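You operate a simulated robot arm through the tools that you are given. There is no shell and no other tool. Be economical: measure what you need, move in short steps, check, and stop when the job is done.

The job below is to be done with a simulated two-armed robot. You get a single attempt, and the scene is never put back.

Task
Take the rag from the gap between the rigs on the work table and lay it out flat on the clear stretch of the work table.

Only the result counts: the job must be done as asked and must still hold three seconds after the hand-in. Knocking over, shifting, dropping, spilling or breaking anything else fails it.

Robot
Two 7-joint arms with two-finger parallel grippers on one trunk, on a base that drives. Base frame: it is fixed to the floor where the robot stands at the start and does not move with it; the origin is under the middle of the robot, x ahead of it, y to its left, z up; the surface under the hand at the start is at about z = 800. Lengths are in mm, angles in degrees, forces in N, time in s.
The left shoulder is at the start at [-92, 119, 825], the right one opposite. With the tool pointing down near the work surface each hand reaches from about 140 to 580 mm from the robot's upright axis, wherever it stands, measured 20 degrees to its own side. Places, roughly: clear stretch of the work table [500, 1000, 800]. Payload 3.43 kg a hand.
The tool frame of a hand sits at the grasp point between the pads (the TCP): z along the fingers, y along the line on which they close. The tips reach 30 mm beyond it. Largest opening 94 mm; finger width 28, thickness 10; the body of the gripper, 50 by 96 mm, starts 55 mm behind the TCP.
Orientation is that of the tool frame in the base frame, as [roll, pitch, yaw] about the fixed x, y, z axes, in that order (R = Rz(yaw) Ry(pitch) Rx(roll)). With the fingers straight down and closing along the base's y, the tool's x points along the base's -x, its y along +y and its z along -z.

Tools
- The arms move only by the tool arm_command. It takes "left_moves", "right_moves" or both (then of equal length, played together; a hand with none holds still); each is a list of rows, each a list of 7 numbers: the shift along the base's x, y, z in units of 400 mm (1.0 is 400 mm), then the turn, a rotation vector about the base's x, y, z in units of 90 degrees (1.0 is 90 degrees), then the gripper command, from -1 (shut) to 1 (fully open), values between in proportion. In form: [[tx, ty, tz, ax, ay, az, fingers], ...]. A call has 1 to 8 rows; each row is the pose to reach, as a shift and turn from the pose commanded when the call began. A call with a number of a shift or a turn outside -1 to 1 is refused whole. A row lasts 0.2 s, in which the tool goes at most 50 mm and 8.6 degrees; a call with a longer step from one row to the next is refused whole, and so is a gripper value outside its range. Where a pose cannot be reached the arm comes as near as it can. A force on the tool above 40 N (or 10 N above the force at the start of the call, whichever is more), or a blocked arm, ends the call early, and 0.2 s more pass. The fingers move at their own pace (about 153 mm/s each) and stop on an object; they squeeze with about 42 N. The grip force told is the motor's: it shows also when the fingers shut on nothing. Time passes only in rows, and 0.2 s behind the last, so rows that repeat a pose let the fingers close. It gives the time, the measured TCP pose, the force on the tool (base axes), the opening and the grip force at its end, in the units of the frame above (readings bear some noise), with the torque about the TCP (base axes, N m) and any sound that the robot's microphone picked up.
- Cameras (640 x 400 px; columns grow to the right, rows downward): "scene" is now at [19.2, 56.8, 1545]; the picture's right is [0.71, -0.71, 0.00], its down [-0.55, -0.54, -0.64] and it looks along [0.45, 0.45, -0.77] (base axes); focal length 288 px, centre (320, 200). "left" rides on the left gripper at [76, -14, -102] in its tool frame; the picture's right is [0.18, 0.98, 0.00], its down [-0.75, 0.14, -0.64] and it looks along [-0.63, 0.12, 0.77] (tool axes); focal length 243 px, centre (320, 200). "right" rides on the right gripper at [76, 14, -102] in its tool frame; the picture's right is [-0.18, 0.98, 0.00], its down [-0.75, -0.14, -0.64] and it looks along [-0.63, -0.12, 0.77] (tool axes); focal length 243 px, centre (320, 200). There is no depth. A picture from a camera that has moved, and an enlarged one, comes with that camera's place and axes in the base frame and with its lens. The place of the scene camera against the robot may be out by one fixed shift of up to 25 mm in any direction.
- snapshot(camera): a new picture of that camera. It takes no simulated time.
- lift_body(by): slides the trunk up (or, below 0, down) by that many mm; the arms and the scene camera ride with it, the base frame stays. It gives what a move gives, with no picture.
- steer(legs): drives the robot by 1 to 6 legs, each [ahead, left, turn to the left] in mm, mm and degrees, along the robot's own axes; the way and the turn of a leg run together, so that a leg with both is an arc; at most 1500 mm and 180 degrees a leg. The arms and the cameras ride along, it lands a little off, and it stops where it bumps. It gives what a move gives.
- head_to(pan, tilt): turns the head with the scene camera to pan (to the left, within 143 degrees either way) and tilt (down, from -29 to 69), counted from straight ahead of the robot. It gives what a move gives.
- inspect(camera, box): a new picture of the part [left, top, right, bottom] of that camera's present view, enlarged. It takes no simulated time.
- close_job(): hands the job in; it is judged then, once.

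Work in short steps. Places have to be worked out from the pictures, the camera data and where the tool is seen: move nearer, look again, correct. Check each grasp and each placing, and mend what went wrong. You have 120 turns and 92 pictures in all, those below and enlarged ones among them. Open the grippers and draw the arms clear of the work before you hand the job in, unless the task says otherwise; then end with one line.

The tools are called after "Request:" as a command line: name --argument value ..., lists and objects as JSON in quotes. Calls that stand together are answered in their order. arm_command: Moves the arms, as the interface text tells. Its arguments: {"type":"object","properties":{"left_moves":{"type":"array"},"right_moves":{"type":"array"}},"required":[]} The other tools are called the same way: lift_body (by) slides the trunk up or down; steer (legs) drives the base; head_to (pan, tilt) turns the head that bears the scene camera; snapshot (camera) takes a picture; inspect (camera, box) takes an enlarged picture of a part of a camera's view; close_job () hands the job in.

At the start:

```text
t: 0.0
left_tcp_pos: [351.0, 424.9, 1040.8]
left_ee_rot: [-180.0, 0.1, 180.0]
left_wrist_force: [0.5, -0.9, 0.3]
left_ft_torque: [0.0, 0.0, 0.02]
left_finger_gap: 94.0
left_gripper_force: 0.1
right_tcp_pos: [293.4, 49.9, 1132.5]
right_ee_rot: [179.9, 0.0, -180.0]
right_wrist_force: [-0.9, 0.0, 0.8]
right_ft_torque: [0.0, -0.05, -0.05]
right_finger_gap: 94.1
right_gripper_force: 0.0
trunk travel left (down, up): [-250.0, 85.0]
robot x, y, heading: [-1.7, -2.4, -0.1]
head pan, tilt: [44.9, 50.6]
```

scene: 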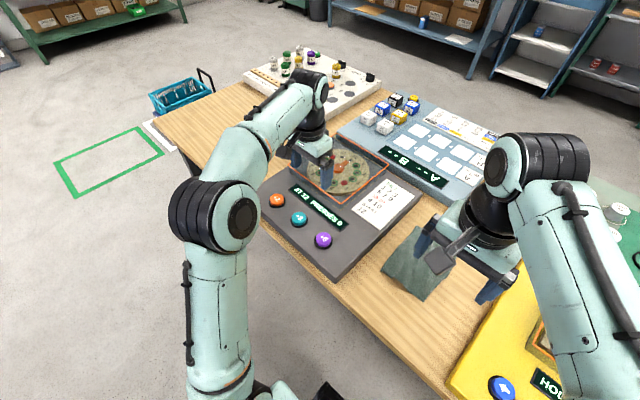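
right: 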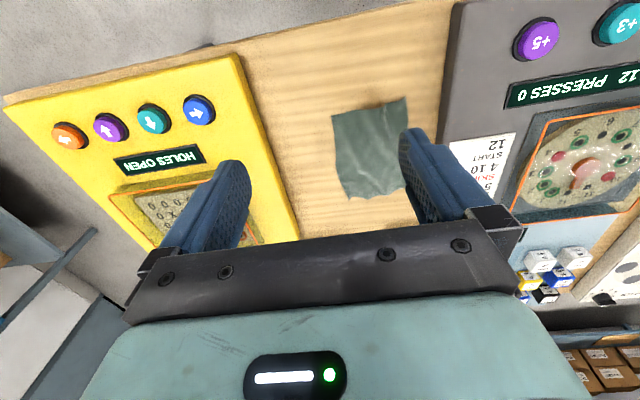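
left: 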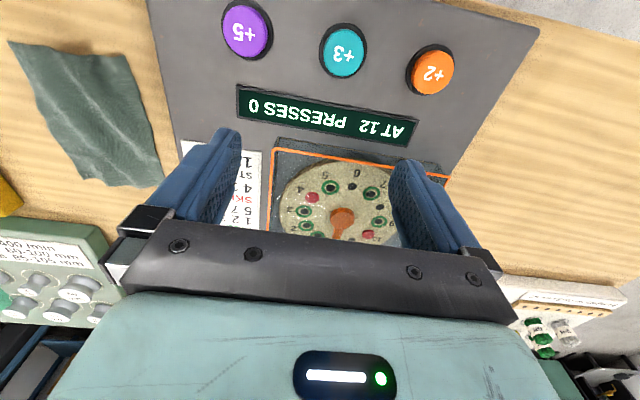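

The rag lies roughly at x 375–585, y 50–190. I'll look at it enlarged and view the clear stretch first.

Request:
inspect --camera "left" --box '[0, 0, 240, 240]'

Request:
inspect --camera "right" --box '[270, 60, 470, 240]'

Request:
inspect --camera "scene" --box '[130, 20, 450, 220]'

```text
1.67 times, centred on (120, 120) of left
camera zoom: at [275.9, 412.0, 1142.7], right [-0.18, 0.98, 0.0], down [0.75, 0.14, 0.64], along [0.63, 0.12, -0.77], focal length 404 px, centre (653, 333)
```

zoom: 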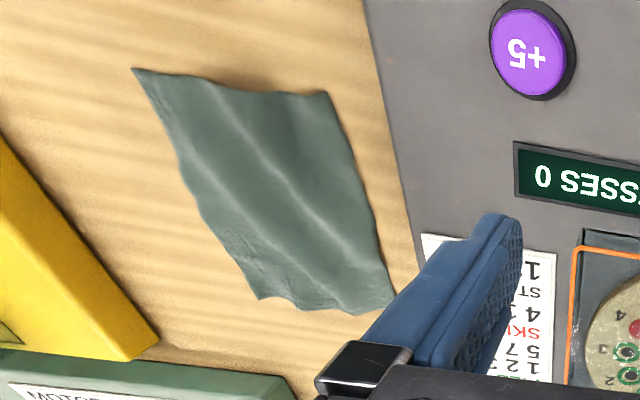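

```text
2.22 times, centred on (370, 150) of right
camera zoom: at [215.7, 65.2, 1235.6], right [0.18, 0.98, 0.0], down [0.75, -0.14, 0.64], along [0.63, -0.12, -0.77], focal length 539 px, centre (209, 311)
```

zoom: 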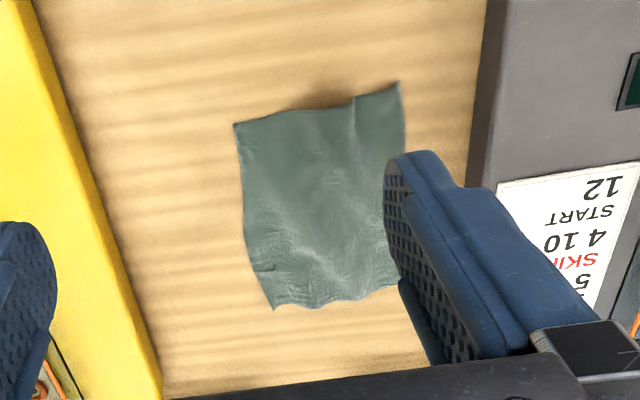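

```text
2.00 times, centred on (290, 120) of scene
camera zoom: at [19.2, 56.8, 1545.0], right [0.71, -0.71, 0.0], down [-0.55, -0.54, -0.64], along [0.45, 0.45, -0.77], focal length 577 px, centre (380, 360)
```

zoom: 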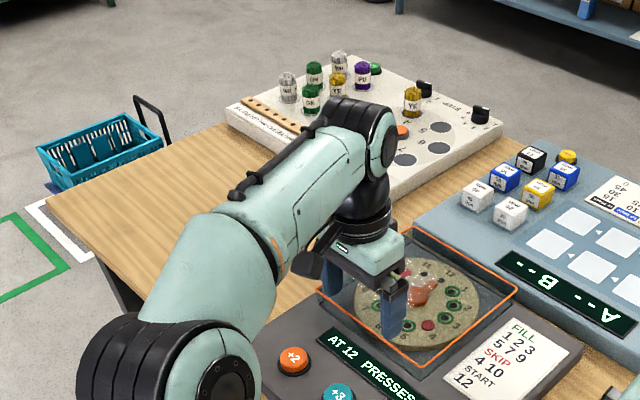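

The rag is lightly rumpled, about 205 (x) by 130 (y) mm, in a gap of y −55…220. The clear stretch is x 260–740, y 660–1310. I'll shift the base left so both hands straddle the rag's near edge.

Request:
steer --legs '[[0, 120, 0]]'

```text
t: 1.7
left_tcp_pos: [349.7, 545.7, 1040.0]
left_ee_rot: [180.0, 0.1, -179.9]
left_wrist_force: [0.1, 0.4, -0.5]
left_ft_torque: [-0.02, 0.04, -0.03]
left_finger_gap: 93.9
left_gripper_force: 0.0
right_tcp_pos: [292.6, 171.7, 1132.4]
right_ee_rot: [179.9, 0.0, -179.9]
right_wrist_force: [0.4, 0.0, -0.6]
right_ft_torque: [-0.01, -0.01, 0.02]
right_finger_gap: 94.1
right_gripper_force: 0.1
trunk travel left (down, up): [-250.0, 85.0]
robot x, y, heading: [-2.0, 122.5, 0.2]
head pan, tilt: [44.9, 50.6]
```

Base landed well. Now swing the hands round so that they'd close along x: left −90°, right +90°, in two halves.

Request:
arm_command --left_moves '[[0, -0.1, 0, 0, 0, -0.083, 1], [0, -0.2, 0, 0, 0, -0.167, 1], [0, -0.3, 0, 0, 0, -0.25, 1], [0, -0.4, 0, 0, 0, -0.333, 1], [0, -0.5, 0, 0, 0, -0.417, 1], [0, -0.6, 0, 0, 0, -0.5, 1]]' --right_moves '[[0, -0.07, 0, 0, 0, 0.083, 1], [0, -0.14, 0, 0, 0, 0.167, 1], [0, -0.21, 0, 0, 0, 0.25, 1], [0, -0.28, 0, 0, 0, 0.333, 1], [0, -0.35, 0, 0, 0, 0.417, 1], [0, -0.42, 0, 0, 0, 0.5, 1]]'

Request:
arm_command --left_moves '[[0, 0, 0, 0, 0, -0.083, 1], [0, 0, 0, 0, 0, -0.167, 1], [0, 0, 0, 0, 0, -0.25, 1], [0, 0, 0, 0, 0, -0.333, 1], [0, 0, 0, 0, 0, -0.417, 1], [0, 0, 0, 0, 0, -0.5, 1]]' --right_moves '[[0, 0, 0, 0, 0, 0.083, 1], [0, 0, 0, 0, 0, 0.167, 1], [0, 0, 0, 0, 0, 0.25, 1], [0, 0, 0, 0, 0, 0.333, 1], [0, 0, 0, 0, 0, 0.417, 1], [0, 0, 0, 0, 0, 0.5, 1]]'

Request:
head_to --pan 0 --tilt 55

Request:
snapshot --camera "scene"

Request:
snapshot --camera "left"

Request:
snapshot --camera "right"

```text
t: 3.1
left_tcp_pos: [350.1, 304.8, 1039.3]
left_ee_rot: [179.9, 0.1, 135.0]
left_wrist_force: [0.5, -0.9, 0.3]
left_ft_torque: [0.03, -0.02, -0.01]
left_finger_gap: 94.2
left_gripper_force: 0.0
right_tcp_pos: [293.1, 1.6, 1132.4]
right_ee_rot: [180.0, 0.1, -134.8]
right_wrist_force: [0.1, -0.2, -0.6]
right_ft_torque: [0.01, 0.01, 0.04]
right_finger_gap: 94.1
right_gripper_force: 0.1
trunk travel left (down, up): [-250.0, 85.0]
robot x, y, heading: [-3.5, 122.7, 0.1]
head pan, tilt: [44.9, 50.6]
```

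```text
t: 4.5
left_tcp_pos: [351.5, 305.6, 1040.4]
left_ee_rot: [-180.0, -0.1, 89.9]
left_wrist_force: [-1.0, 0.7, -0.4]
left_ft_torque: [0.01, 0.01, -0.02]
left_finger_gap: 94.0
left_gripper_force: 0.0
right_tcp_pos: [292.6, 2.7, 1132.2]
right_ee_rot: [179.9, 0.0, -89.8]
right_wrist_force: [0.5, 0.0, 0.3]
right_ft_torque: [-0.02, 0.01, 0.04]
right_finger_gap: 94.1
right_gripper_force: 0.1
trunk travel left (down, up): [-250.0, 85.0]
robot x, y, heading: [-1.1, 122.3, 0.2]
head pan, tilt: [44.9, 50.6]
```

```text
t: 5.6
left_tcp_pos: [351.4, 305.7, 1040.5]
left_ee_rot: [180.0, -0.1, 90.2]
left_wrist_force: [-0.2, 0.2, -0.3]
left_ft_torque: [-0.01, -0.01, 0.02]
left_finger_gap: 93.9
left_gripper_force: 0.0
right_tcp_pos: [293.0, 3.5, 1132.3]
right_ee_rot: [179.9, -0.1, -90.0]
right_wrist_force: [1.0, 0.0, 0.4]
right_ft_torque: [0.02, -0.03, 0.0]
right_finger_gap: 94.2
right_gripper_force: 0.1
trunk travel left (down, up): [-250.0, 85.0]
robot x, y, heading: [-1.0, 122.7, 0.1]
head pan, tilt: [0.0, 55.0]
```

```text
85 pictures are left
camera scene: at [37.0, 123.1, 1539.3], right [0.0, -1.0, 0.0], down [-0.82, 0.0, -0.57], along [0.57, 0.0, -0.82], focal length 288 px, centre (320, 200)
```

scene: 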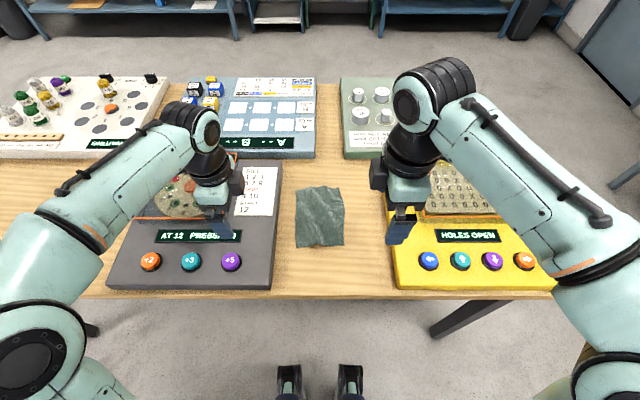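

```text
84 pictures are left
camera left: at [337.1, 383.0, 1142.7], right [0.98, 0.19, 0.0], down [0.14, -0.75, 0.64], along [0.12, -0.63, -0.77], focal length 243 px, centre (320, 200)
```

left: 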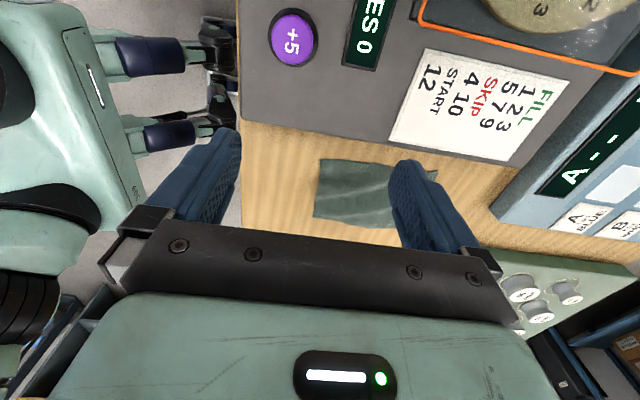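

```text
83 pictures are left
camera right: at [277.4, -72.6, 1235.6], right [-0.98, 0.18, 0.0], down [0.14, 0.75, 0.64], along [0.12, 0.63, -0.77], focal length 243 px, centre (320, 200)
```

right: 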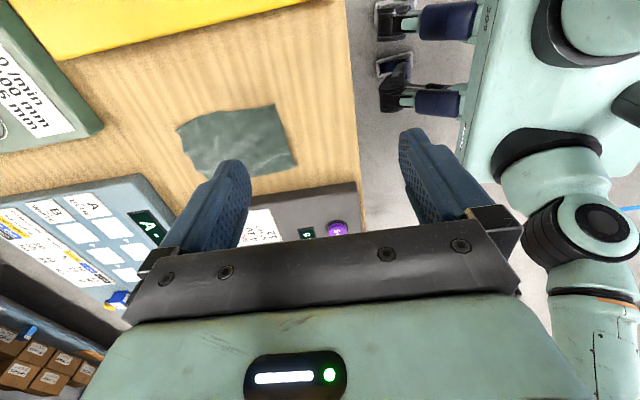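

Near edge of the rag lies at x≈375–390 from y≈55 to 190, the left near corner a little raised. I bring both hands above the near corners at z 900 with a 60 mm opening.

Request:
arm_command --left_moves '[[0.034, -0.108, 0, 0, 0, 0, 0.28], [0.068, -0.216, 0, 0, 0, 0, 0.28], [0.1015, -0.324, 0, 0, 0, 0, 0.28], [0.1015, -0.324, -0.117, 0, 0, 0, 0.28], [0.1015, -0.324, -0.234, 0, 0, 0, 0.28], [0.1015, -0.324, -0.351, 0, 0, 0, 0.28]]' --right_moves '[[0.0446, 0.0268, -0.0967, 0, 0, 0, 0.28], [0.0892, 0.0536, -0.1934, 0, 0, 0, 0.28], [0.1338, 0.0804, -0.29, 0, 0, 0, 0.28], [0.1784, 0.1072, -0.3868, 0, 0, 0, 0.28], [0.223, 0.134, -0.4835, 0, 0, 0, 0.28], [0.2675, 0.161, -0.58, 0, 0, 0, 0.28]]'

Request:
snapshot --camera "left"

Request:
snapshot --camera "right"

Request:
inspect --camera "scene" --box '[200, 130, 440, 280]'

```text
t: 7.0
left_tcp_pos: [391.8, 177.5, 899.4]
left_ee_rot: [179.9, 0.1, 90.1]
left_wrist_force: [-0.7, 0.1, -0.5]
left_ft_torque: [0.0, -0.01, -0.01]
left_finger_gap: 60.2
left_gripper_force: 0.1
right_tcp_pos: [400.7, 67.3, 898.9]
right_ee_rot: [180.0, 0.1, -89.9]
right_wrist_force: [0.5, 0.0, -0.2]
right_ft_torque: [0.0, 0.03, 0.04]
right_finger_gap: 60.2
right_gripper_force: 0.1
trunk travel left (down, up): [-250.0, 85.0]
robot x, y, heading: [-1.4, 119.7, 0.1]
head pan, tilt: [0.0, 55.0]
```

```text
82 pictures are left
camera left: at [377.5, 254.5, 1002.1], right [0.98, 0.18, 0.0], down [0.14, -0.75, 0.64], along [0.12, -0.63, -0.77], focal length 243 px, centre (320, 200)
```

left: 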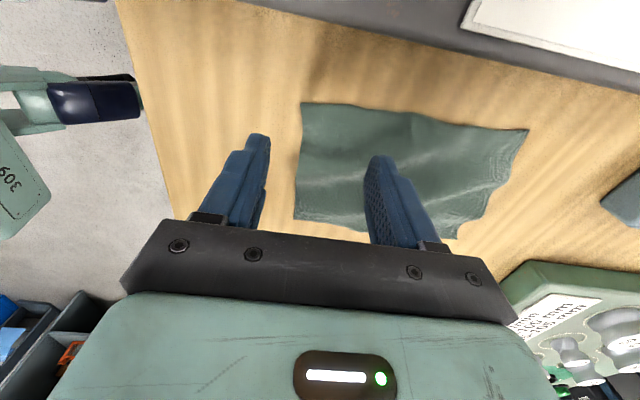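

```text
81 pictures are left
camera right: at [385.2, -9.0, 1002.6], right [-0.98, 0.18, 0.0], down [0.14, 0.75, 0.64], along [0.12, 0.63, -0.77], focal length 243 px, centre (320, 200)
```

right: 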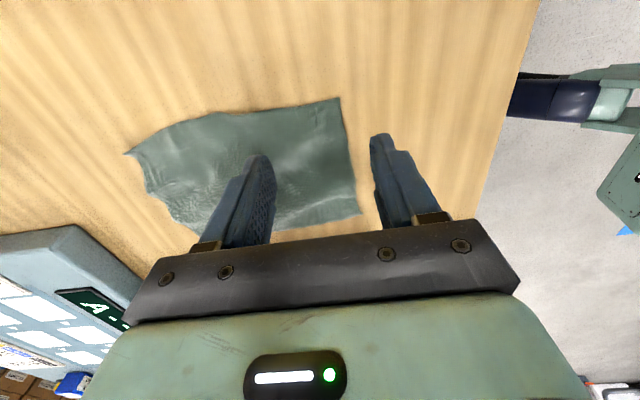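

```text
2.67 times, centred on (320, 205) of scene
camera zoom: at [38.2, 123.5, 1539.3], right [0.0, -1.0, 0.0], down [-0.82, 0.0, -0.57], along [0.57, 0.0, -0.82], focal length 769 px, centre (320, 187)
```

zoom: 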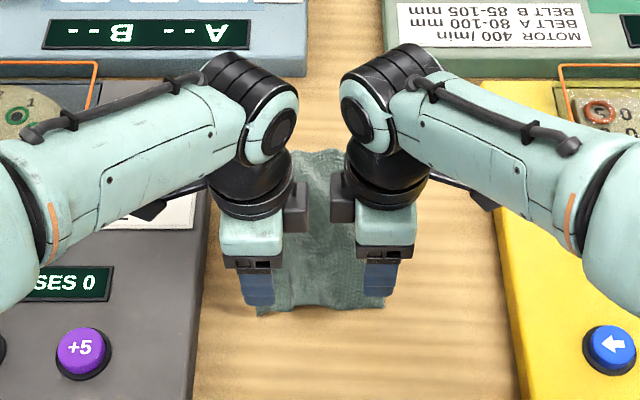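

Consistent estimates: near edge at x≈376 (left) to 383 (right), y 56–187. Descend to about 5 mm above the table.

Request:
arm_command --left_moves '[[0, -0.008, -0.08, 0, 0, 0, 0.28], [0, -0.008, -0.14, 0, 0, 0, 0.28], [0, -0.008, -0.162, 0, 0, 0, 0.28]]' --right_moves '[[0, 0.004, -0.08, 0, 0, 0, 0.28], [0, 0.004, -0.14, 0, 0, 0, 0.28], [0, 0.004, -0.162, 0, 0, 0, 0.28]]'

Request:
arm_command --left_moves '[[0, 0, -0.005, 0, 0, 0, 0.28], [0, 0, -0.01, 0, 0, 0, 0.28]]' --right_moves '[[0, 0, -0.005, 0, 0, 0, 0.28], [0, 0, -0.01, 0, 0, 0, 0.28]]'

Request:
snapshot --camera "left"

Request:
snapshot --camera "right"

```text
t: 7.8
left_tcp_pos: [390.6, 172.6, 834.9]
left_ee_rot: [179.9, 0.0, 90.1]
left_wrist_force: [-0.2, -0.3, -0.2]
left_ft_torque: [0.0, 0.01, 0.0]
left_finger_gap: 59.9
left_gripper_force: 0.1
right_tcp_pos: [400.9, 68.8, 833.5]
right_ee_rot: [-180.0, 0.0, -90.0]
right_wrist_force: [0.1, 0.3, 0.0]
right_ft_torque: [0.02, 0.0, 0.01]
right_finger_gap: 60.0
right_gripper_force: 0.0
trunk travel left (down, up): [-250.0, 85.0]
robot x, y, heading: [-1.0, 119.7, 0.3]
head pan, tilt: [0.0, 55.0]
```

```text
t: 8.4
left_tcp_pos: [391.0, 172.6, 830.2]
left_ee_rot: [179.8, 0.1, 90.1]
left_wrist_force: [-0.4, 0.0, 4.2]
left_ft_torque: [0.05, -0.13, 0.04]
left_finger_gap: 60.1
left_gripper_force: 0.2
right_tcp_pos: [398.4, 68.9, 830.7]
right_ee_rot: [-179.9, 0.0, -90.1]
right_wrist_force: [0.2, 0.2, 1.5]
right_ft_torque: [-0.04, -0.08, -0.06]
right_finger_gap: 60.4
right_gripper_force: 0.5
trunk travel left (down, up): [-250.0, 85.0]
robot x, y, heading: [0.4, 122.3, -0.1]
head pan, tilt: [0.0, 55.0]
```

```text
79 pictures are left
camera left: at [377.6, 250.5, 934.2], right [0.98, 0.19, 0.0], down [0.14, -0.75, 0.64], along [0.12, -0.63, -0.77], focal length 243 px, centre (320, 200)
```

left: 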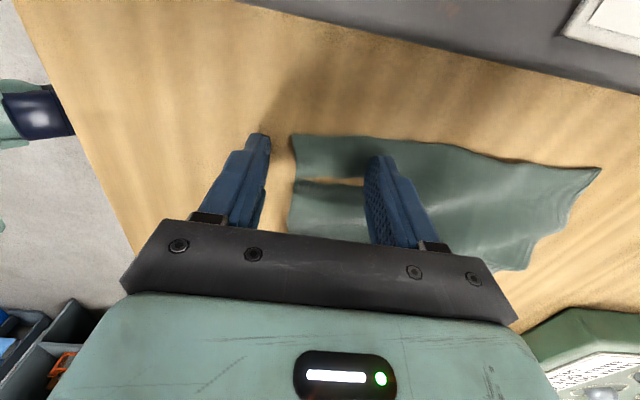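

```text
78 pictures are left
camera right: at [384.1, -6.6, 934.9], right [-0.98, 0.18, 0.0], down [0.14, 0.75, 0.64], along [0.12, 0.63, -0.77], focal length 243 px, centre (320, 200)
```

right: 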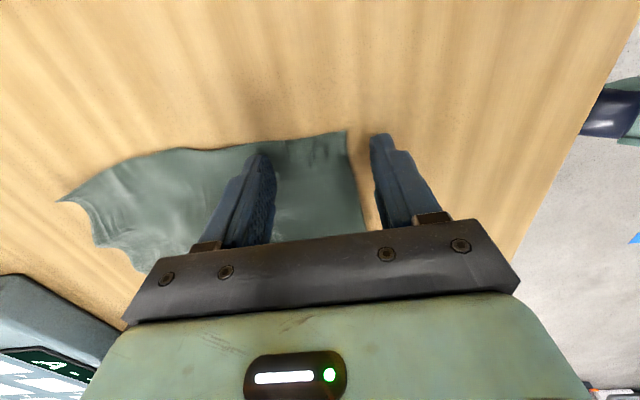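

The fingers touch the table softly. A slit-like mark shows in the left view; I look closer before closing.

Request:
inspect --camera "left" --box '[250, 110, 410, 250]'

```text
2.86 times, centred on (330, 180) of left
camera zoom: at [377.6, 250.5, 934.2], right [0.98, 0.19, 0.0], down [0.14, -0.75, 0.64], along [0.12, -0.63, -0.77], focal length 693 px, centre (291, 257)
```

zoom: 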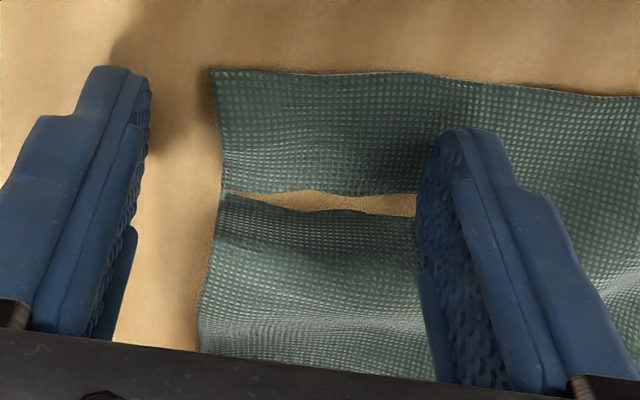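

The slit is just the cloth pressed into the tabletop by the finger. Close both hands.

Request:
arm_command --left_moves '[[0, 0, 0, 0, 0, 0, -0.3], [0, 0, 0, 0, 0, 0, -1], [0, 0, 0, 0, 0, 0, -1], [0, 0, 0, 0, 0, 0, -1]]' --right_moves '[[0, 0, 0, 0, 0, 0, -0.3], [0, 0, 0, 0, 0, 0, -1], [0, 0, 0, 0, 0, 0, -1], [0, 0, 0, 0, 0, 0, -1]]'

Request:
snapshot --camera "left"

Request:
snapshot --camera "right"

```text
t: 9.4
left_tcp_pos: [391.0, 173.0, 831.7]
left_ee_rot: [179.9, 0.2, 90.1]
left_wrist_force: [0.2, -1.1, 10.4]
left_ft_torque: [-0.02, -0.02, 0.03]
left_finger_gap: 2.8
left_gripper_force: 37.1
right_tcp_pos: [399.5, 69.2, 831.4]
right_ee_rot: [179.9, 0.0, -89.8]
right_wrist_force: [0.5, 0.7, 2.5]
right_ft_torque: [-0.04, -0.01, 0.02]
right_finger_gap: 2.5
right_gripper_force: 37.2
trunk travel left (down, up): [-250.0, 85.0]
robot x, y, heading: [-1.9, 118.2, 0.1]
head pan, tilt: [0.0, 55.0]
```

```text
76 pictures are left
camera left: at [377.3, 250.1, 934.2], right [0.98, 0.19, 0.0], down [0.14, -0.75, 0.64], along [0.12, -0.63, -0.77], focal length 243 px, centre (320, 200)
```

left: 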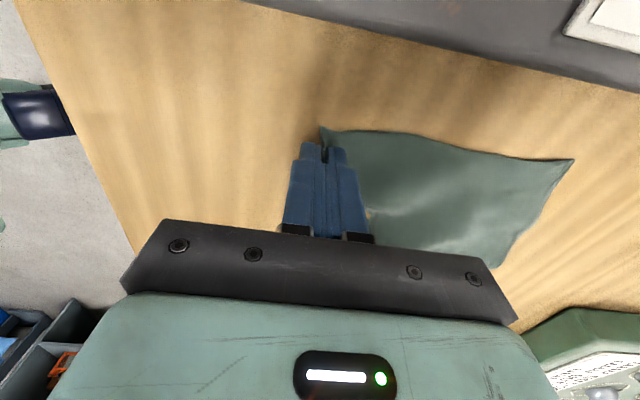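

```text
75 pictures are left
camera right: at [383.9, -6.5, 934.9], right [-0.98, 0.18, 0.0], down [0.14, 0.75, 0.64], along [0.12, 0.63, -0.77], focal length 243 px, centre (320, 200)
```

right: 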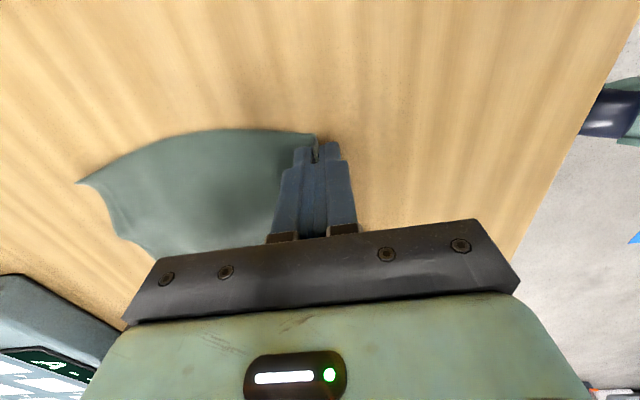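

Both hands pinch the edge (gap ≈2.6 mm, grip 37 N). Lift together, first a little, and look.

Request:
arm_command --left_moves '[[0, 0, 0.04, 0, 0, 0, -1], [0, 0, 0.1, 0, 0, 0, -1], [0, 0, 0.18, 0, 0, 0, -1], [0, 0, 0.26, 0, 0, 0, -1], [0, 0, 0.34, 0, 0, 0, -1], [0, 0, 0.42, 0, 0, 0, -1]]' --right_moves '[[0, 0, 0.04, 0, 0, 0, -1], [0, 0, 0.1, 0, 0, 0, -1], [0, 0, 0.18, 0, 0, 0, -1], [0, 0, 0.26, 0, 0, 0, -1], [0, 0, 0.34, 0, 0, 0, -1], [0, 0, 0.42, 0, 0, 0, -1]]'

Request:
snapshot --camera "left"

Request:
inspect --camera "scene" --box '[200, 130, 440, 280]'

```text
t: 10.8
left_tcp_pos: [391.4, 173.9, 999.2]
left_ee_rot: [-179.9, 0.0, 90.1]
left_wrist_force: [-0.3, -0.5, -0.6]
left_ft_torque: [-0.02, -0.01, 0.01]
left_finger_gap: 2.5
left_gripper_force: 36.9
right_tcp_pos: [399.4, 68.8, 1000.0]
right_ee_rot: [180.0, 0.1, -89.9]
right_wrist_force: [-0.3, -0.4, -0.9]
right_ft_torque: [-0.01, 0.01, 0.03]
right_finger_gap: 2.6
right_gripper_force: 37.1
trunk travel left (down, up): [-250.0, 85.0]
robot x, y, heading: [-2.2, 121.1, 0.0]
head pan, tilt: [0.0, 55.0]
```

```text
74 pictures are left
camera left: at [377.2, 251.1, 1101.7], right [0.98, 0.18, 0.0], down [0.14, -0.75, 0.64], along [0.12, -0.63, -0.77], focal length 243 px, centre (320, 200)
```

left: 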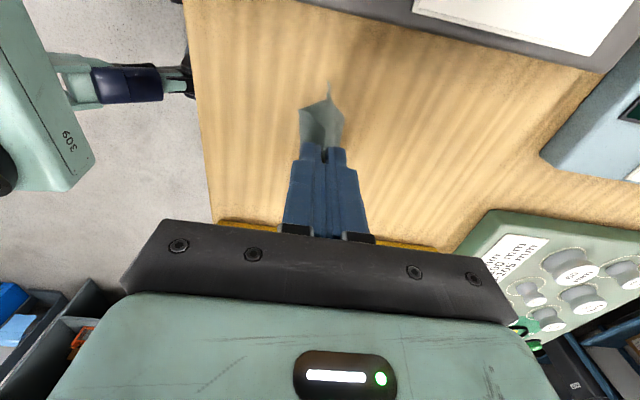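

```text
2.67 times, centred on (320, 205) of scene
camera zoom: at [36.5, 123.1, 1539.3], right [0.0, -1.0, 0.0], down [-0.82, 0.0, -0.57], along [0.57, 0.0, -0.82], focal length 769 px, centre (320, 187)
```

zoom: 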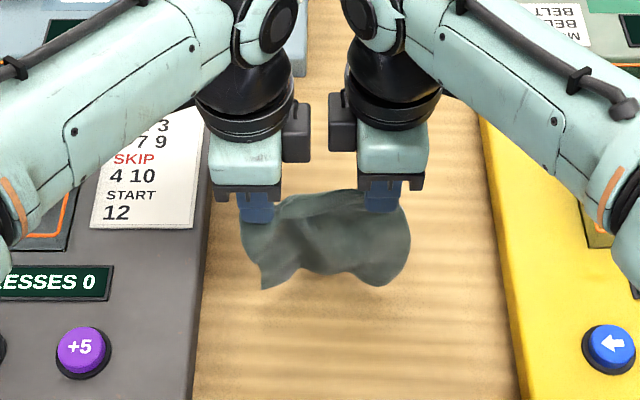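

It hangs cleanly from both hands. Lift on to z≈1170 so it clears the rigs.

Request:
arm_command --left_moves '[[0, 0, 0.1, 0, 0, 0, -1], [0, 0, 0.2, 0, 0, 0, -1], [0, 0, 0.3, 0, 0, 0, -1], [0, 0, 0.4, 0, 0, 0, -1], [0, 0, 0.44, 0, 0, 0, -1]]' --right_moves '[[0, 0, 0.1, 0, 0, 0, -1], [0, 0, 0.2, 0, 0, 0, -1], [0, 0, 0.3, 0, 0, 0, -1], [0, 0, 0.4, 0, 0, 0, -1], [0, 0, 0.44, 0, 0, 0, -1]]'

Request:
steer --legs '[[0, 300, 0]]'

Request:
snapshot --camera "scene"

```text
t: 12.0
left_tcp_pos: [389.3, 173.7, 1160.6]
left_ee_rot: [179.8, 0.1, 90.0]
left_wrist_force: [0.2, 0.0, -0.6]
left_ft_torque: [0.01, -0.01, -0.02]
left_finger_gap: 2.6
left_gripper_force: 37.4
left hand out of reach, approached as far as the arm can: row 5
right_tcp_pos: [390.3, 69.9, 1158.4]
right_ee_rot: [179.8, -0.2, -89.9]
right_wrist_force: [0.4, 0.2, -0.3]
right_ft_torque: [0.0, -0.02, 0.0]
right_finger_gap: 2.5
right_gripper_force: 37.4
right hand out of reach, approached as far as the arm can: row 4, 5
trunk travel left (down, up): [-250.0, 85.0]
robot x, y, heading: [-3.7, 118.8, 0.0]
head pan, tilt: [0.0, 55.0]
```

```text
t: 15.2
left_tcp_pos: [390.6, 470.6, 1159.8]
left_ee_rot: [179.9, -0.1, 90.1]
left_wrist_force: [-0.5, 1.1, -0.4]
left_ft_torque: [-0.02, 0.01, -0.02]
left_finger_gap: 2.4
left_gripper_force: 37.8
right_tcp_pos: [391.5, 367.5, 1158.1]
right_ee_rot: [179.7, -0.2, -89.9]
right_wrist_force: [0.4, 0.4, 0.1]
right_ft_torque: [0.0, 0.0, 0.01]
right_finger_gap: 2.8
right_gripper_force: 37.1
trunk travel left (down, up): [-250.0, 85.0]
robot x, y, heading: [1.9, 416.2, -0.2]
head pan, tilt: [0.0, 55.0]
```

```text
72 pictures are left
camera scene: at [36.7, 421.7, 1539.3], right [0.0, -1.0, 0.0], down [-0.82, 0.0, -0.57], along [0.57, 0.0, -0.82], focal length 288 px, centre (320, 200)
```

scene: 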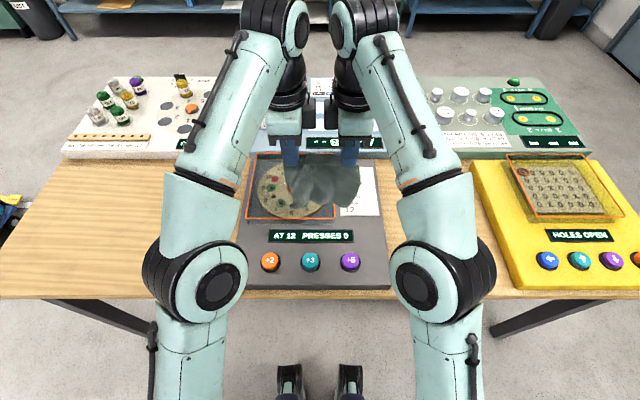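

The rag clears everything. Continue left to y≈1000 and 80 mm ahead (still short of the table edge), and raise the trunk for more forward reach.

Request:
steer --legs '[[0, 582, 0], [78, 0, 0]]'

Request:
lift_body --by 84

Request:
snapshot --camera "scene"

```text
t: 21.5
left_tcp_pos: [470.1, 1054.5, 1160.3]
left_ee_rot: [179.9, 0.0, 89.9]
left_wrist_force: [0.1, 0.4, -0.3]
left_ft_torque: [0.02, 0.04, 0.03]
left_finger_gap: 2.8
left_gripper_force: 37.2
right_tcp_pos: [469.8, 950.2, 1156.4]
right_ee_rot: [179.8, -0.2, -90.0]
right_wrist_force: [0.4, -0.1, 0.0]
right_ft_torque: [0.03, 0.01, -0.01]
right_finger_gap: 2.5
right_gripper_force: 37.7
trunk travel left (down, up): [-250.0, 85.0]
robot x, y, heading: [79.8, 1002.1, -0.2]
head pan, tilt: [0.0, 55.0]
```

```text
t: 22.7
left_tcp_pos: [466.9, 1053.2, 1243.5]
left_ee_rot: [179.9, 0.0, 89.9]
left_wrist_force: [0.1, -0.3, 0.1]
left_ft_torque: [0.0, -0.03, -0.02]
left_finger_gap: 2.7
left_gripper_force: 37.1
right_tcp_pos: [467.4, 950.6, 1241.7]
right_ee_rot: [179.6, -0.3, -90.0]
right_wrist_force: [1.0, -0.1, 0.6]
right_ft_torque: [0.0, -0.02, 0.0]
right_finger_gap: 2.6
right_gripper_force: 37.0
trunk travel left (down, up): [-334.0, 1.0]
robot x, y, heading: [74.6, 1006.5, -0.2]
head pan, tilt: [0.0, 55.0]
```

```text
71 pictures are left
camera scene: at [112.6, 1004.8, 1628.3], right [0.0, -1.0, 0.0], down [-0.82, 0.0, -0.57], along [0.57, 0.0, -0.82], focal length 288 px, centre (320, 200)
```

scene: 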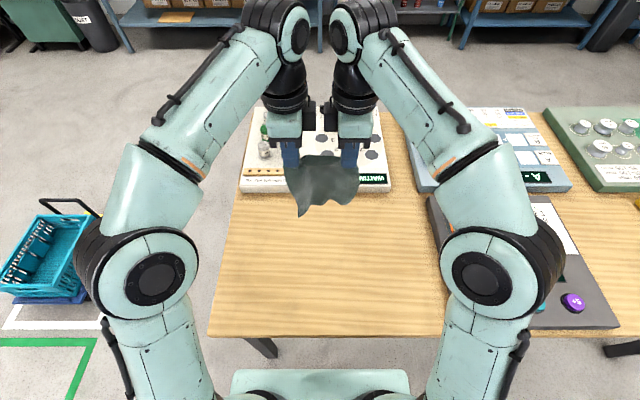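

In place: hands at x 467, y 1053/950, the clear table below. Now go forward and down to x≈575, z≈1090, before the lower edge touches.

Request:
arm_command --left_moves '[[0.02, 0, -0.08, 0, 0, 0, -1], [0.07, 0, -0.16, 0, 0, 0, -1], [0.13, 0, -0.24, 0, 0, 0, -1], [0.19, 0, -0.31, 0, 0, 0, -1], [0.25, 0, -0.38, 0, 0, 0, -1], [0.27, 0, -0.4, 0, 0, 0, -1]]' --right_moves '[[0.02, 0, -0.08, 0, 0, 0, -1], [0.07, 0, -0.16, 0, 0, 0, -1], [0.13, 0, -0.24, 0, 0, 0, -1], [0.19, 0, -0.31, 0, 0, 0, -1], [0.25, 0, -0.38, 0, 0, 0, -1], [0.27, 0, -0.4, 0, 0, 0, -1]]'

Request:
snapshot --camera "scene"

Request:
snapshot --camera "left"

```text
t: 24.1
left_tcp_pos: [576.8, 1052.9, 1083.1]
left_ee_rot: [180.0, 0.1, 90.0]
left_wrist_force: [1.1, -0.1, -0.2]
left_ft_torque: [0.01, -0.02, 0.02]
left_finger_gap: 2.7
left_gripper_force: 37.8
right_tcp_pos: [576.9, 950.0, 1081.7]
right_ee_rot: [179.8, -0.2, -90.1]
right_wrist_force: [0.8, 0.5, 0.5]
right_ft_torque: [-0.02, 0.01, 0.01]
right_finger_gap: 2.6
right_gripper_force: 37.4
trunk travel left (down, up): [-334.0, 1.0]
robot x, y, heading: [76.5, 1002.5, -0.1]
head pan, tilt: [0.0, 55.0]
```

```text
70 pictures are left
camera scene: at [113.3, 1004.8, 1628.3], right [0.0, -1.0, 0.0], down [-0.82, 0.0, -0.57], along [0.57, 0.0, -0.82], focal length 288 px, centre (320, 200)
```

scene: 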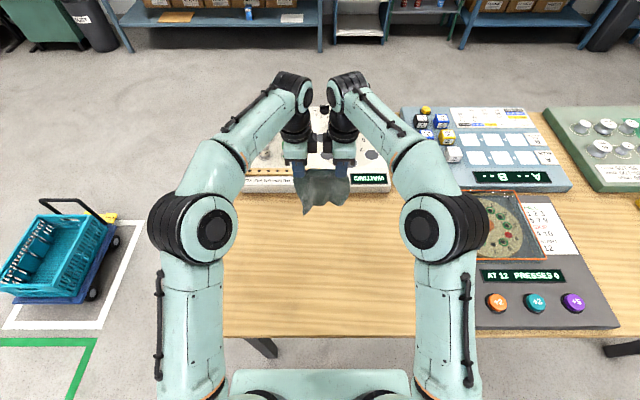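

```text
69 pictures are left
camera left: at [563.0, 1131.3, 1185.7], right [0.98, 0.18, 0.0], down [0.14, -0.75, 0.64], along [0.12, -0.63, -0.77], focal length 243 px, centre (320, 200)
```

left: 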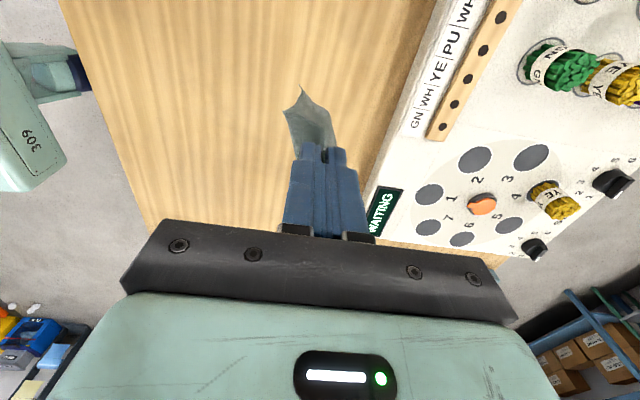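

I enlarge the rag's hang to see how the free end curls.

Request:
inspect --camera "scene" --box '[260, 130, 380, 230]'

Request:
inspect --camera "left" --box '[240, 60, 400, 200]'

Request:
snapshot --camera "right"

```text
4.00 times, centred on (320, 180) of scene
camera zoom: at [113.3, 1004.8, 1628.3], right [0.0, -1.0, 0.0], down [-0.82, 0.0, -0.57], along [0.57, 0.0, -0.82], focal length 1154 px, centre (320, 280)
```

zoom: 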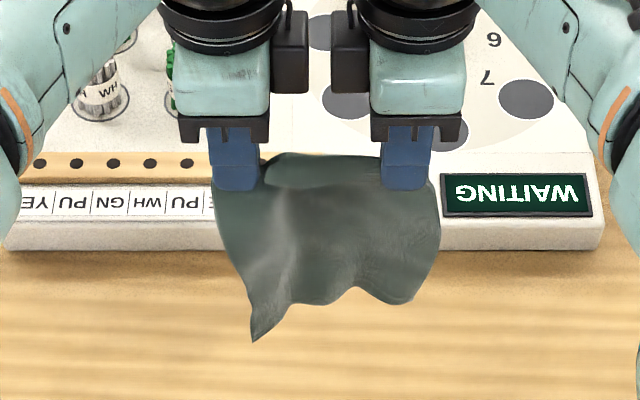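

```text
2.86 times, centred on (320, 130) of left
camera zoom: at [563.0, 1131.3, 1185.7], right [0.98, 0.18, 0.0], down [0.14, -0.75, 0.64], along [0.12, -0.63, -0.77], focal length 693 px, centre (320, 400)
```

zoom: 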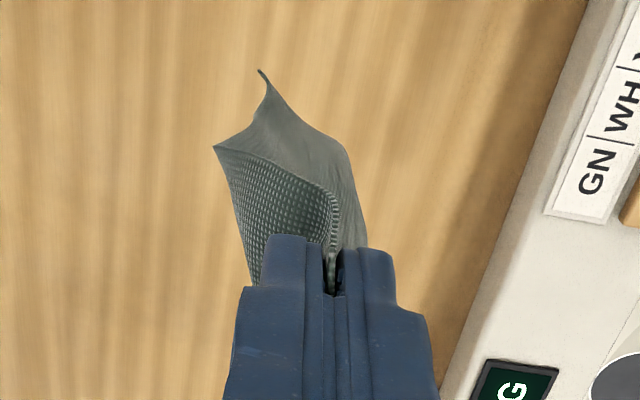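

```text
66 pictures are left
camera right: at [562.4, 874.2, 1185.6], right [-0.98, 0.18, 0.0], down [0.14, 0.76, 0.64], along [0.11, 0.63, -0.77], focal length 243 px, centre (320, 200)
```

right: 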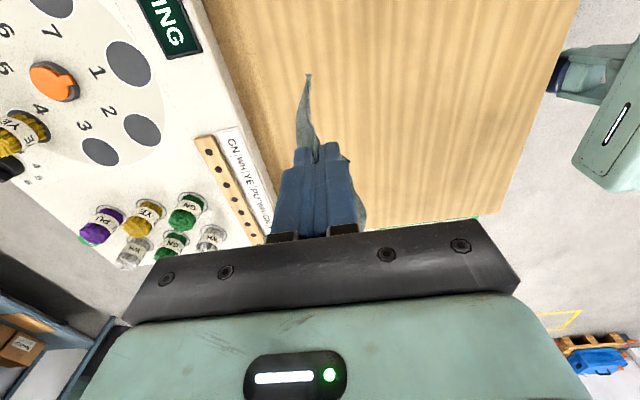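

The free end hangs ~175 mm below the TCP, leaning slightly toward the robot. I lower it until it just touches while drawing the hands back, so friction turns the free end away from me.

Request:
arm_command --left_moves '[[0, 0, -0.105, 0, 0, 0, -1], [0, 0, -0.18, 0, 0, 0, -1], [-0.0425, 0, -0.2175, 0, 0, 0, -1], [-0.105, 0, -0.2425, 0, 0, 0, -1], [-0.1675, 0, -0.26, 0, 0, 0, -1]]' --right_moves '[[0, 0, -0.105, 0, 0, 0, -1], [0, 0, -0.18, 0, 0, 0, -1], [-0.0425, 0, -0.2175, 0, 0, 0, -1], [-0.105, 0, -0.2425, 0, 0, 0, -1], [-0.1675, 0, -0.26, 0, 0, 0, -1]]'

Request:
inspect --camera "scene" --box '[240, 130, 400, 260]'

Request:
snapshot --camera "left"

```text
t: 25.3
left_tcp_pos: [508.5, 1053.8, 980.3]
left_ee_rot: [179.9, 0.0, 89.9]
left_wrist_force: [1.3, -0.1, 1.1]
left_ft_torque: [-0.01, -0.03, -0.01]
left_finger_gap: 2.6
left_gripper_force: 37.0
right_tcp_pos: [507.2, 949.3, 978.3]
right_ee_rot: [179.6, -0.1, -90.0]
right_wrist_force: [1.1, -0.5, 0.0]
right_ft_torque: [0.01, -0.03, 0.0]
right_finger_gap: 2.4
right_gripper_force: 37.3
trunk travel left (down, up): [-334.0, 1.0]
robot x, y, heading: [77.3, 1002.1, -0.2]
head pan, tilt: [0.0, 55.0]
```

```text
3.08 times, centred on (320, 195) of scene
camera zoom: at [112.2, 1004.8, 1628.2], right [0.0, -1.0, 0.0], down [-0.82, 0.0, -0.57], along [0.57, 0.0, -0.82], focal length 888 px, centre (320, 215)
```

zoom: 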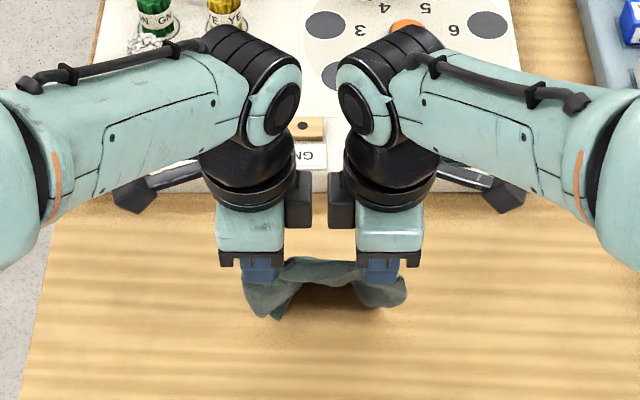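

```text
64 pictures are left
camera left: at [495.0, 1131.2, 1082.5], right [0.98, 0.18, 0.0], down [0.14, -0.75, 0.64], along [0.12, -0.63, -0.77], focal length 243 px, centre (320, 200)
```

left: 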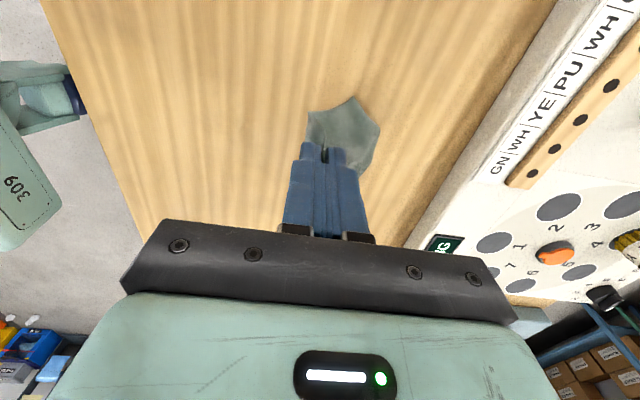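

The middle of the free end trails behind; the side flaps still come forward. Continue drawing back with slow descent.

Request:
arm_command --left_moves '[[-0.06, 0, -0.02, 0, 0, 0, -1], [-0.12, 0, -0.045, 0, 0, 0, -1], [-0.18, 0, -0.08, 0, 0, 0, -1]]' --right_moves '[[-0.06, 0, -0.02, 0, 0, 0, -1], [-0.12, 0, -0.045, 0, 0, 0, -1], [-0.18, 0, -0.08, 0, 0, 0, -1]]'

Request:
inspect --camera "scene" --box '[240, 130, 400, 260]'

Request:
inspect --camera "left" --box '[240, 50, 480, 220]'

Request:
inspect --camera "right" --box '[160, 50, 400, 220]'

```text
t: 26.1
left_tcp_pos: [438.0, 1053.4, 948.8]
left_ee_rot: [179.8, 0.0, 89.8]
left_wrist_force: [-0.8, -0.6, -1.0]
left_ft_torque: [0.02, 0.01, 0.02]
left_finger_gap: 2.8
left_gripper_force: 37.4
right_tcp_pos: [435.5, 949.3, 946.2]
right_ee_rot: [179.8, -0.2, -89.9]
right_wrist_force: [0.7, -1.0, 0.3]
right_ft_torque: [0.02, -0.05, 0.02]
right_finger_gap: 2.7
right_gripper_force: 37.4
trunk travel left (down, up): [-334.0, 1.0]
robot x, y, heading: [77.6, 1002.9, -0.1]
head pan, tilt: [0.0, 55.0]
```

```text
3.08 times, centred on (320, 195) of scene
camera zoom: at [112.8, 1004.9, 1628.3], right [0.0, -1.0, 0.0], down [-0.82, 0.0, -0.57], along [0.57, 0.0, -0.82], focal length 888 px, centre (320, 215)
```

zoom: 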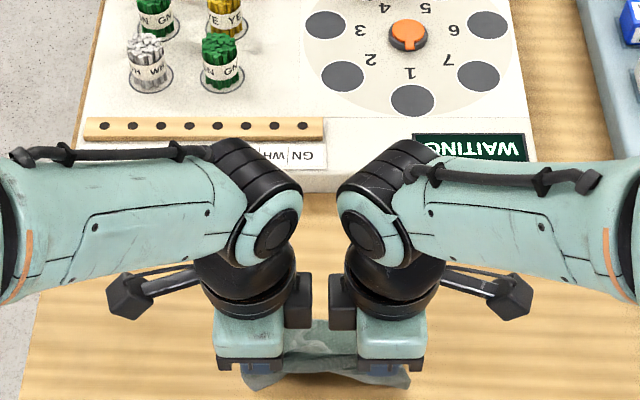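

```text
2.35 times, centred on (360, 135) of left
camera zoom: at [423.9, 1131.1, 1051.2], right [0.98, 0.18, 0.0], down [0.14, -0.75, 0.64], along [0.12, -0.63, -0.77], focal length 571 px, centre (226, 353)
```

zoom: 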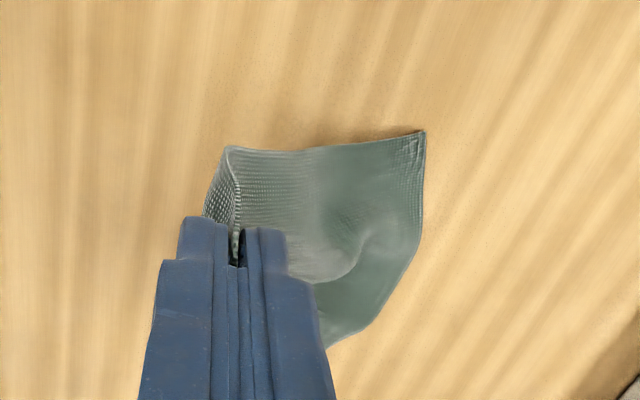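

```text
2.35 times, centred on (280, 135) of right
camera zoom: at [422.2, 874.0, 1048.8], right [-0.98, 0.18, 0.0], down [0.14, 0.76, 0.64], along [0.12, 0.63, -0.77], focal length 571 px, centre (414, 353)
```

zoom: 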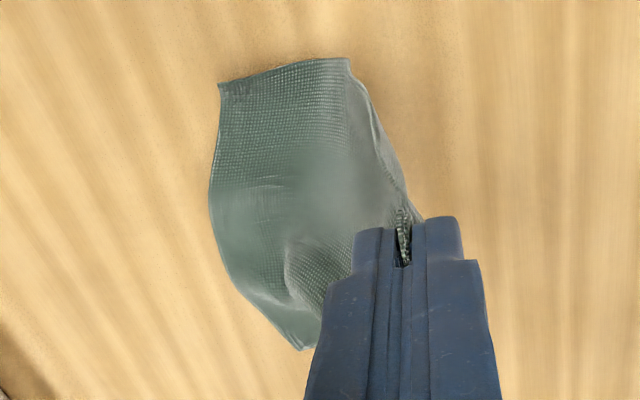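

The free end now trails properly, but the rag would end nearer the table edge than I want (centre x≈430). I lift again and restart the lay from farther out (x≈623).

Request:
arm_command --left_moves '[[0.03, 0, 0.11, 0, 0, 0, -1], [0.12, 0, 0.18, 0, 0, 0, -1], [0.22, 0, 0.23, 0, 0, 0, -1], [0.32, 0, 0.27, 0, 0, 0, -1], [0.42, 0, 0.28, 0, 0, 0, -1], [0.465, 0, 0.28, 0, 0, 0, -1], [0.465, 0, 0.28, 0, 0, 0, -1], [0.465, 0, 0.26, 0, 0, 0, -1]]' --right_moves '[[0.03, 0, 0.11, 0, 0, 0, -1], [0.12, 0, 0.18, 0, 0, 0, -1], [0.22, 0, 0.23, 0, 0, 0, -1], [0.32, 0, 0.27, 0, 0, 0, -1], [0.42, 0, 0.28, 0, 0, 0, -1], [0.465, 0, 0.28, 0, 0, 0, -1], [0.465, 0, 0.28, 0, 0, 0, -1], [0.465, 0, 0.26, 0, 0, 0, -1]]'

Request:
inspect --camera "scene" --box '[240, 110, 400, 240]'

Request:
inspect --camera "left" --box '[240, 50, 480, 220]'

```text
t: 27.9
left_tcp_pos: [623.6, 1053.4, 1051.3]
left_ee_rot: [179.8, 0.0, 89.9]
left_wrist_force: [0.0, -0.2, -0.4]
left_ft_torque: [0.0, 0.02, -0.01]
left_finger_gap: 2.8
left_gripper_force: 37.4
right_tcp_pos: [624.3, 949.7, 1050.6]
right_ee_rot: [179.7, -0.3, -89.9]
right_wrist_force: [0.9, -0.2, -0.7]
right_ft_torque: [0.01, 0.02, 0.01]
right_finger_gap: 2.5
right_gripper_force: 37.2
trunk travel left (down, up): [-334.0, 1.0]
robot x, y, heading: [76.2, 1000.4, 0.1]
head pan, tilt: [0.0, 55.0]
```

```text
3.08 times, centred on (320, 175) of scene
camera zoom: at [113.8, 1004.8, 1628.3], right [0.0, -1.0, 0.0], down [-0.82, 0.0, -0.57], along [0.57, 0.0, -0.82], focal length 888 px, centre (320, 277)
```

zoom: 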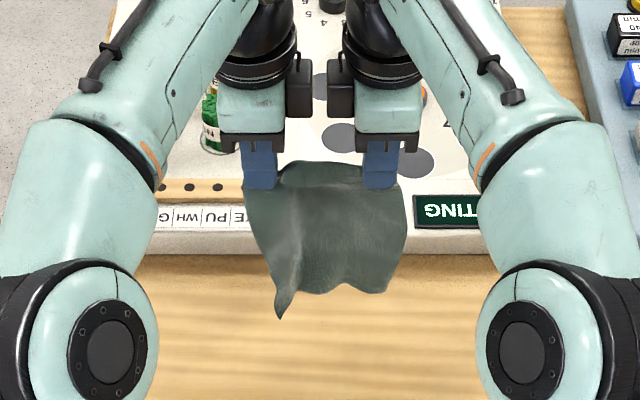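

```text
2.35 times, centred on (360, 135) of left
camera zoom: at [611.1, 1130.7, 1154.1], right [0.98, 0.18, 0.0], down [0.14, -0.75, 0.64], along [0.12, -0.63, -0.77], focal length 571 px, centre (226, 353)
```

zoom: 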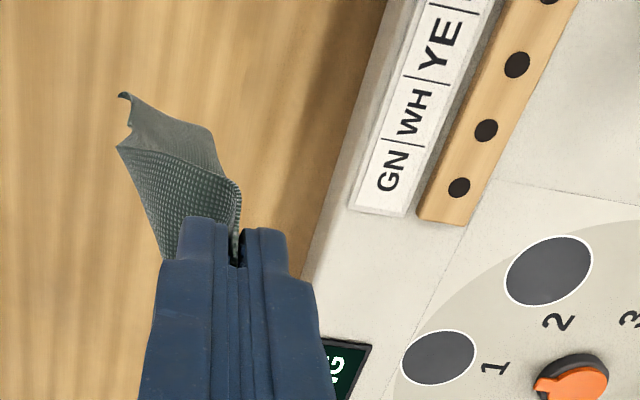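

Same routine from here: down, then back with slow descent.

Request:
arm_command --left_moves '[[0, 0, -0.1, 0, 0, 0, -1], [-0.0425, 0, -0.1375, 0, 0, 0, -1], [-0.105, 0, -0.1625, 0, 0, 0, -1], [-0.1675, 0, -0.18, 0, 0, 0, -1], [-0.2275, 0, -0.2, 0, 0, 0, -1], [-0.2875, 0, -0.225, 0, 0, 0, -1], [-0.3475, 0, -0.26, 0, 0, 0, -1], [-0.4, 0, -0.31, 0, 0, 0, -1]]' --right_moves '[[0, 0, -0.1, 0, 0, 0, -1], [-0.0425, 0, -0.1375, 0, 0, 0, -1], [-0.105, 0, -0.1625, 0, 0, 0, -1], [-0.1675, 0, -0.18, 0, 0, 0, -1], [-0.2275, 0, -0.2, 0, 0, 0, -1], [-0.2875, 0, -0.225, 0, 0, 0, -1], [-0.3475, 0, -0.26, 0, 0, 0, -1], [-0.4, 0, -0.31, 0, 0, 0, -1]]'

Request:
snapshot --camera "left"

Request:
snapshot --camera "right"

```text
t: 29.7
left_tcp_pos: [462.5, 1052.7, 927.2]
left_ee_rot: [179.9, 0.2, 90.0]
left_wrist_force: [0.9, 0.4, 0.1]
left_ft_torque: [-0.01, 0.0, 0.0]
left_finger_gap: 2.5
left_gripper_force: 37.3
right_tcp_pos: [465.0, 949.0, 925.7]
right_ee_rot: [179.8, -0.2, -90.0]
right_wrist_force: [0.1, -1.0, 0.2]
right_ft_torque: [-0.02, 0.0, 0.0]
right_finger_gap: 2.9
right_gripper_force: 36.8
trunk travel left (down, up): [-334.0, 1.0]
robot x, y, heading: [78.4, 1002.2, -0.2]
head pan, tilt: [0.0, 55.0]
```

```text
58 pictures are left
camera left: at [450.0, 1130.6, 1030.4], right [0.98, 0.18, 0.0], down [0.14, -0.75, 0.64], along [0.12, -0.63, -0.77], focal length 243 px, centre (320, 200)
```

left: 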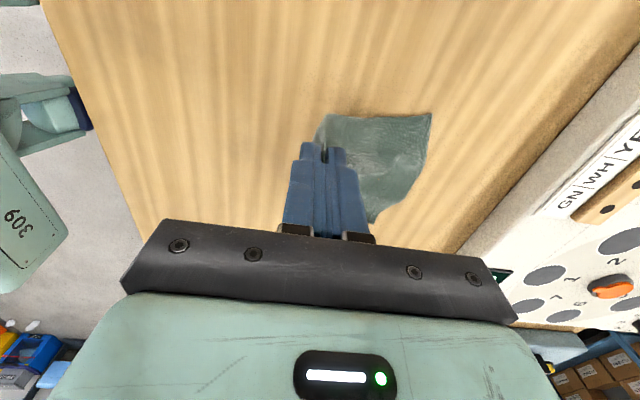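

```text
57 pictures are left
camera right: at [448.4, 874.1, 1029.4], right [-0.98, 0.18, 0.0], down [0.14, 0.76, 0.64], along [0.11, 0.63, -0.77], focal length 243 px, centre (320, 200)
```

right: 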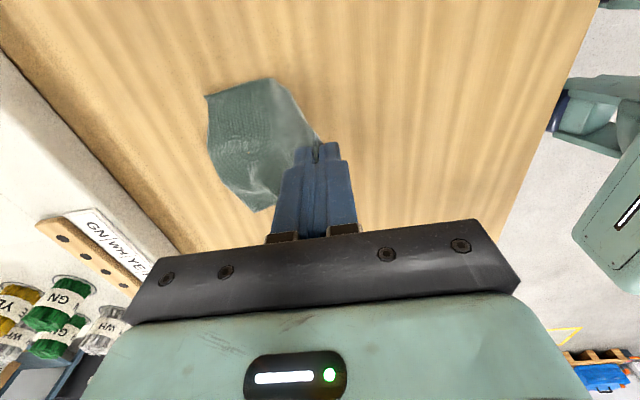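

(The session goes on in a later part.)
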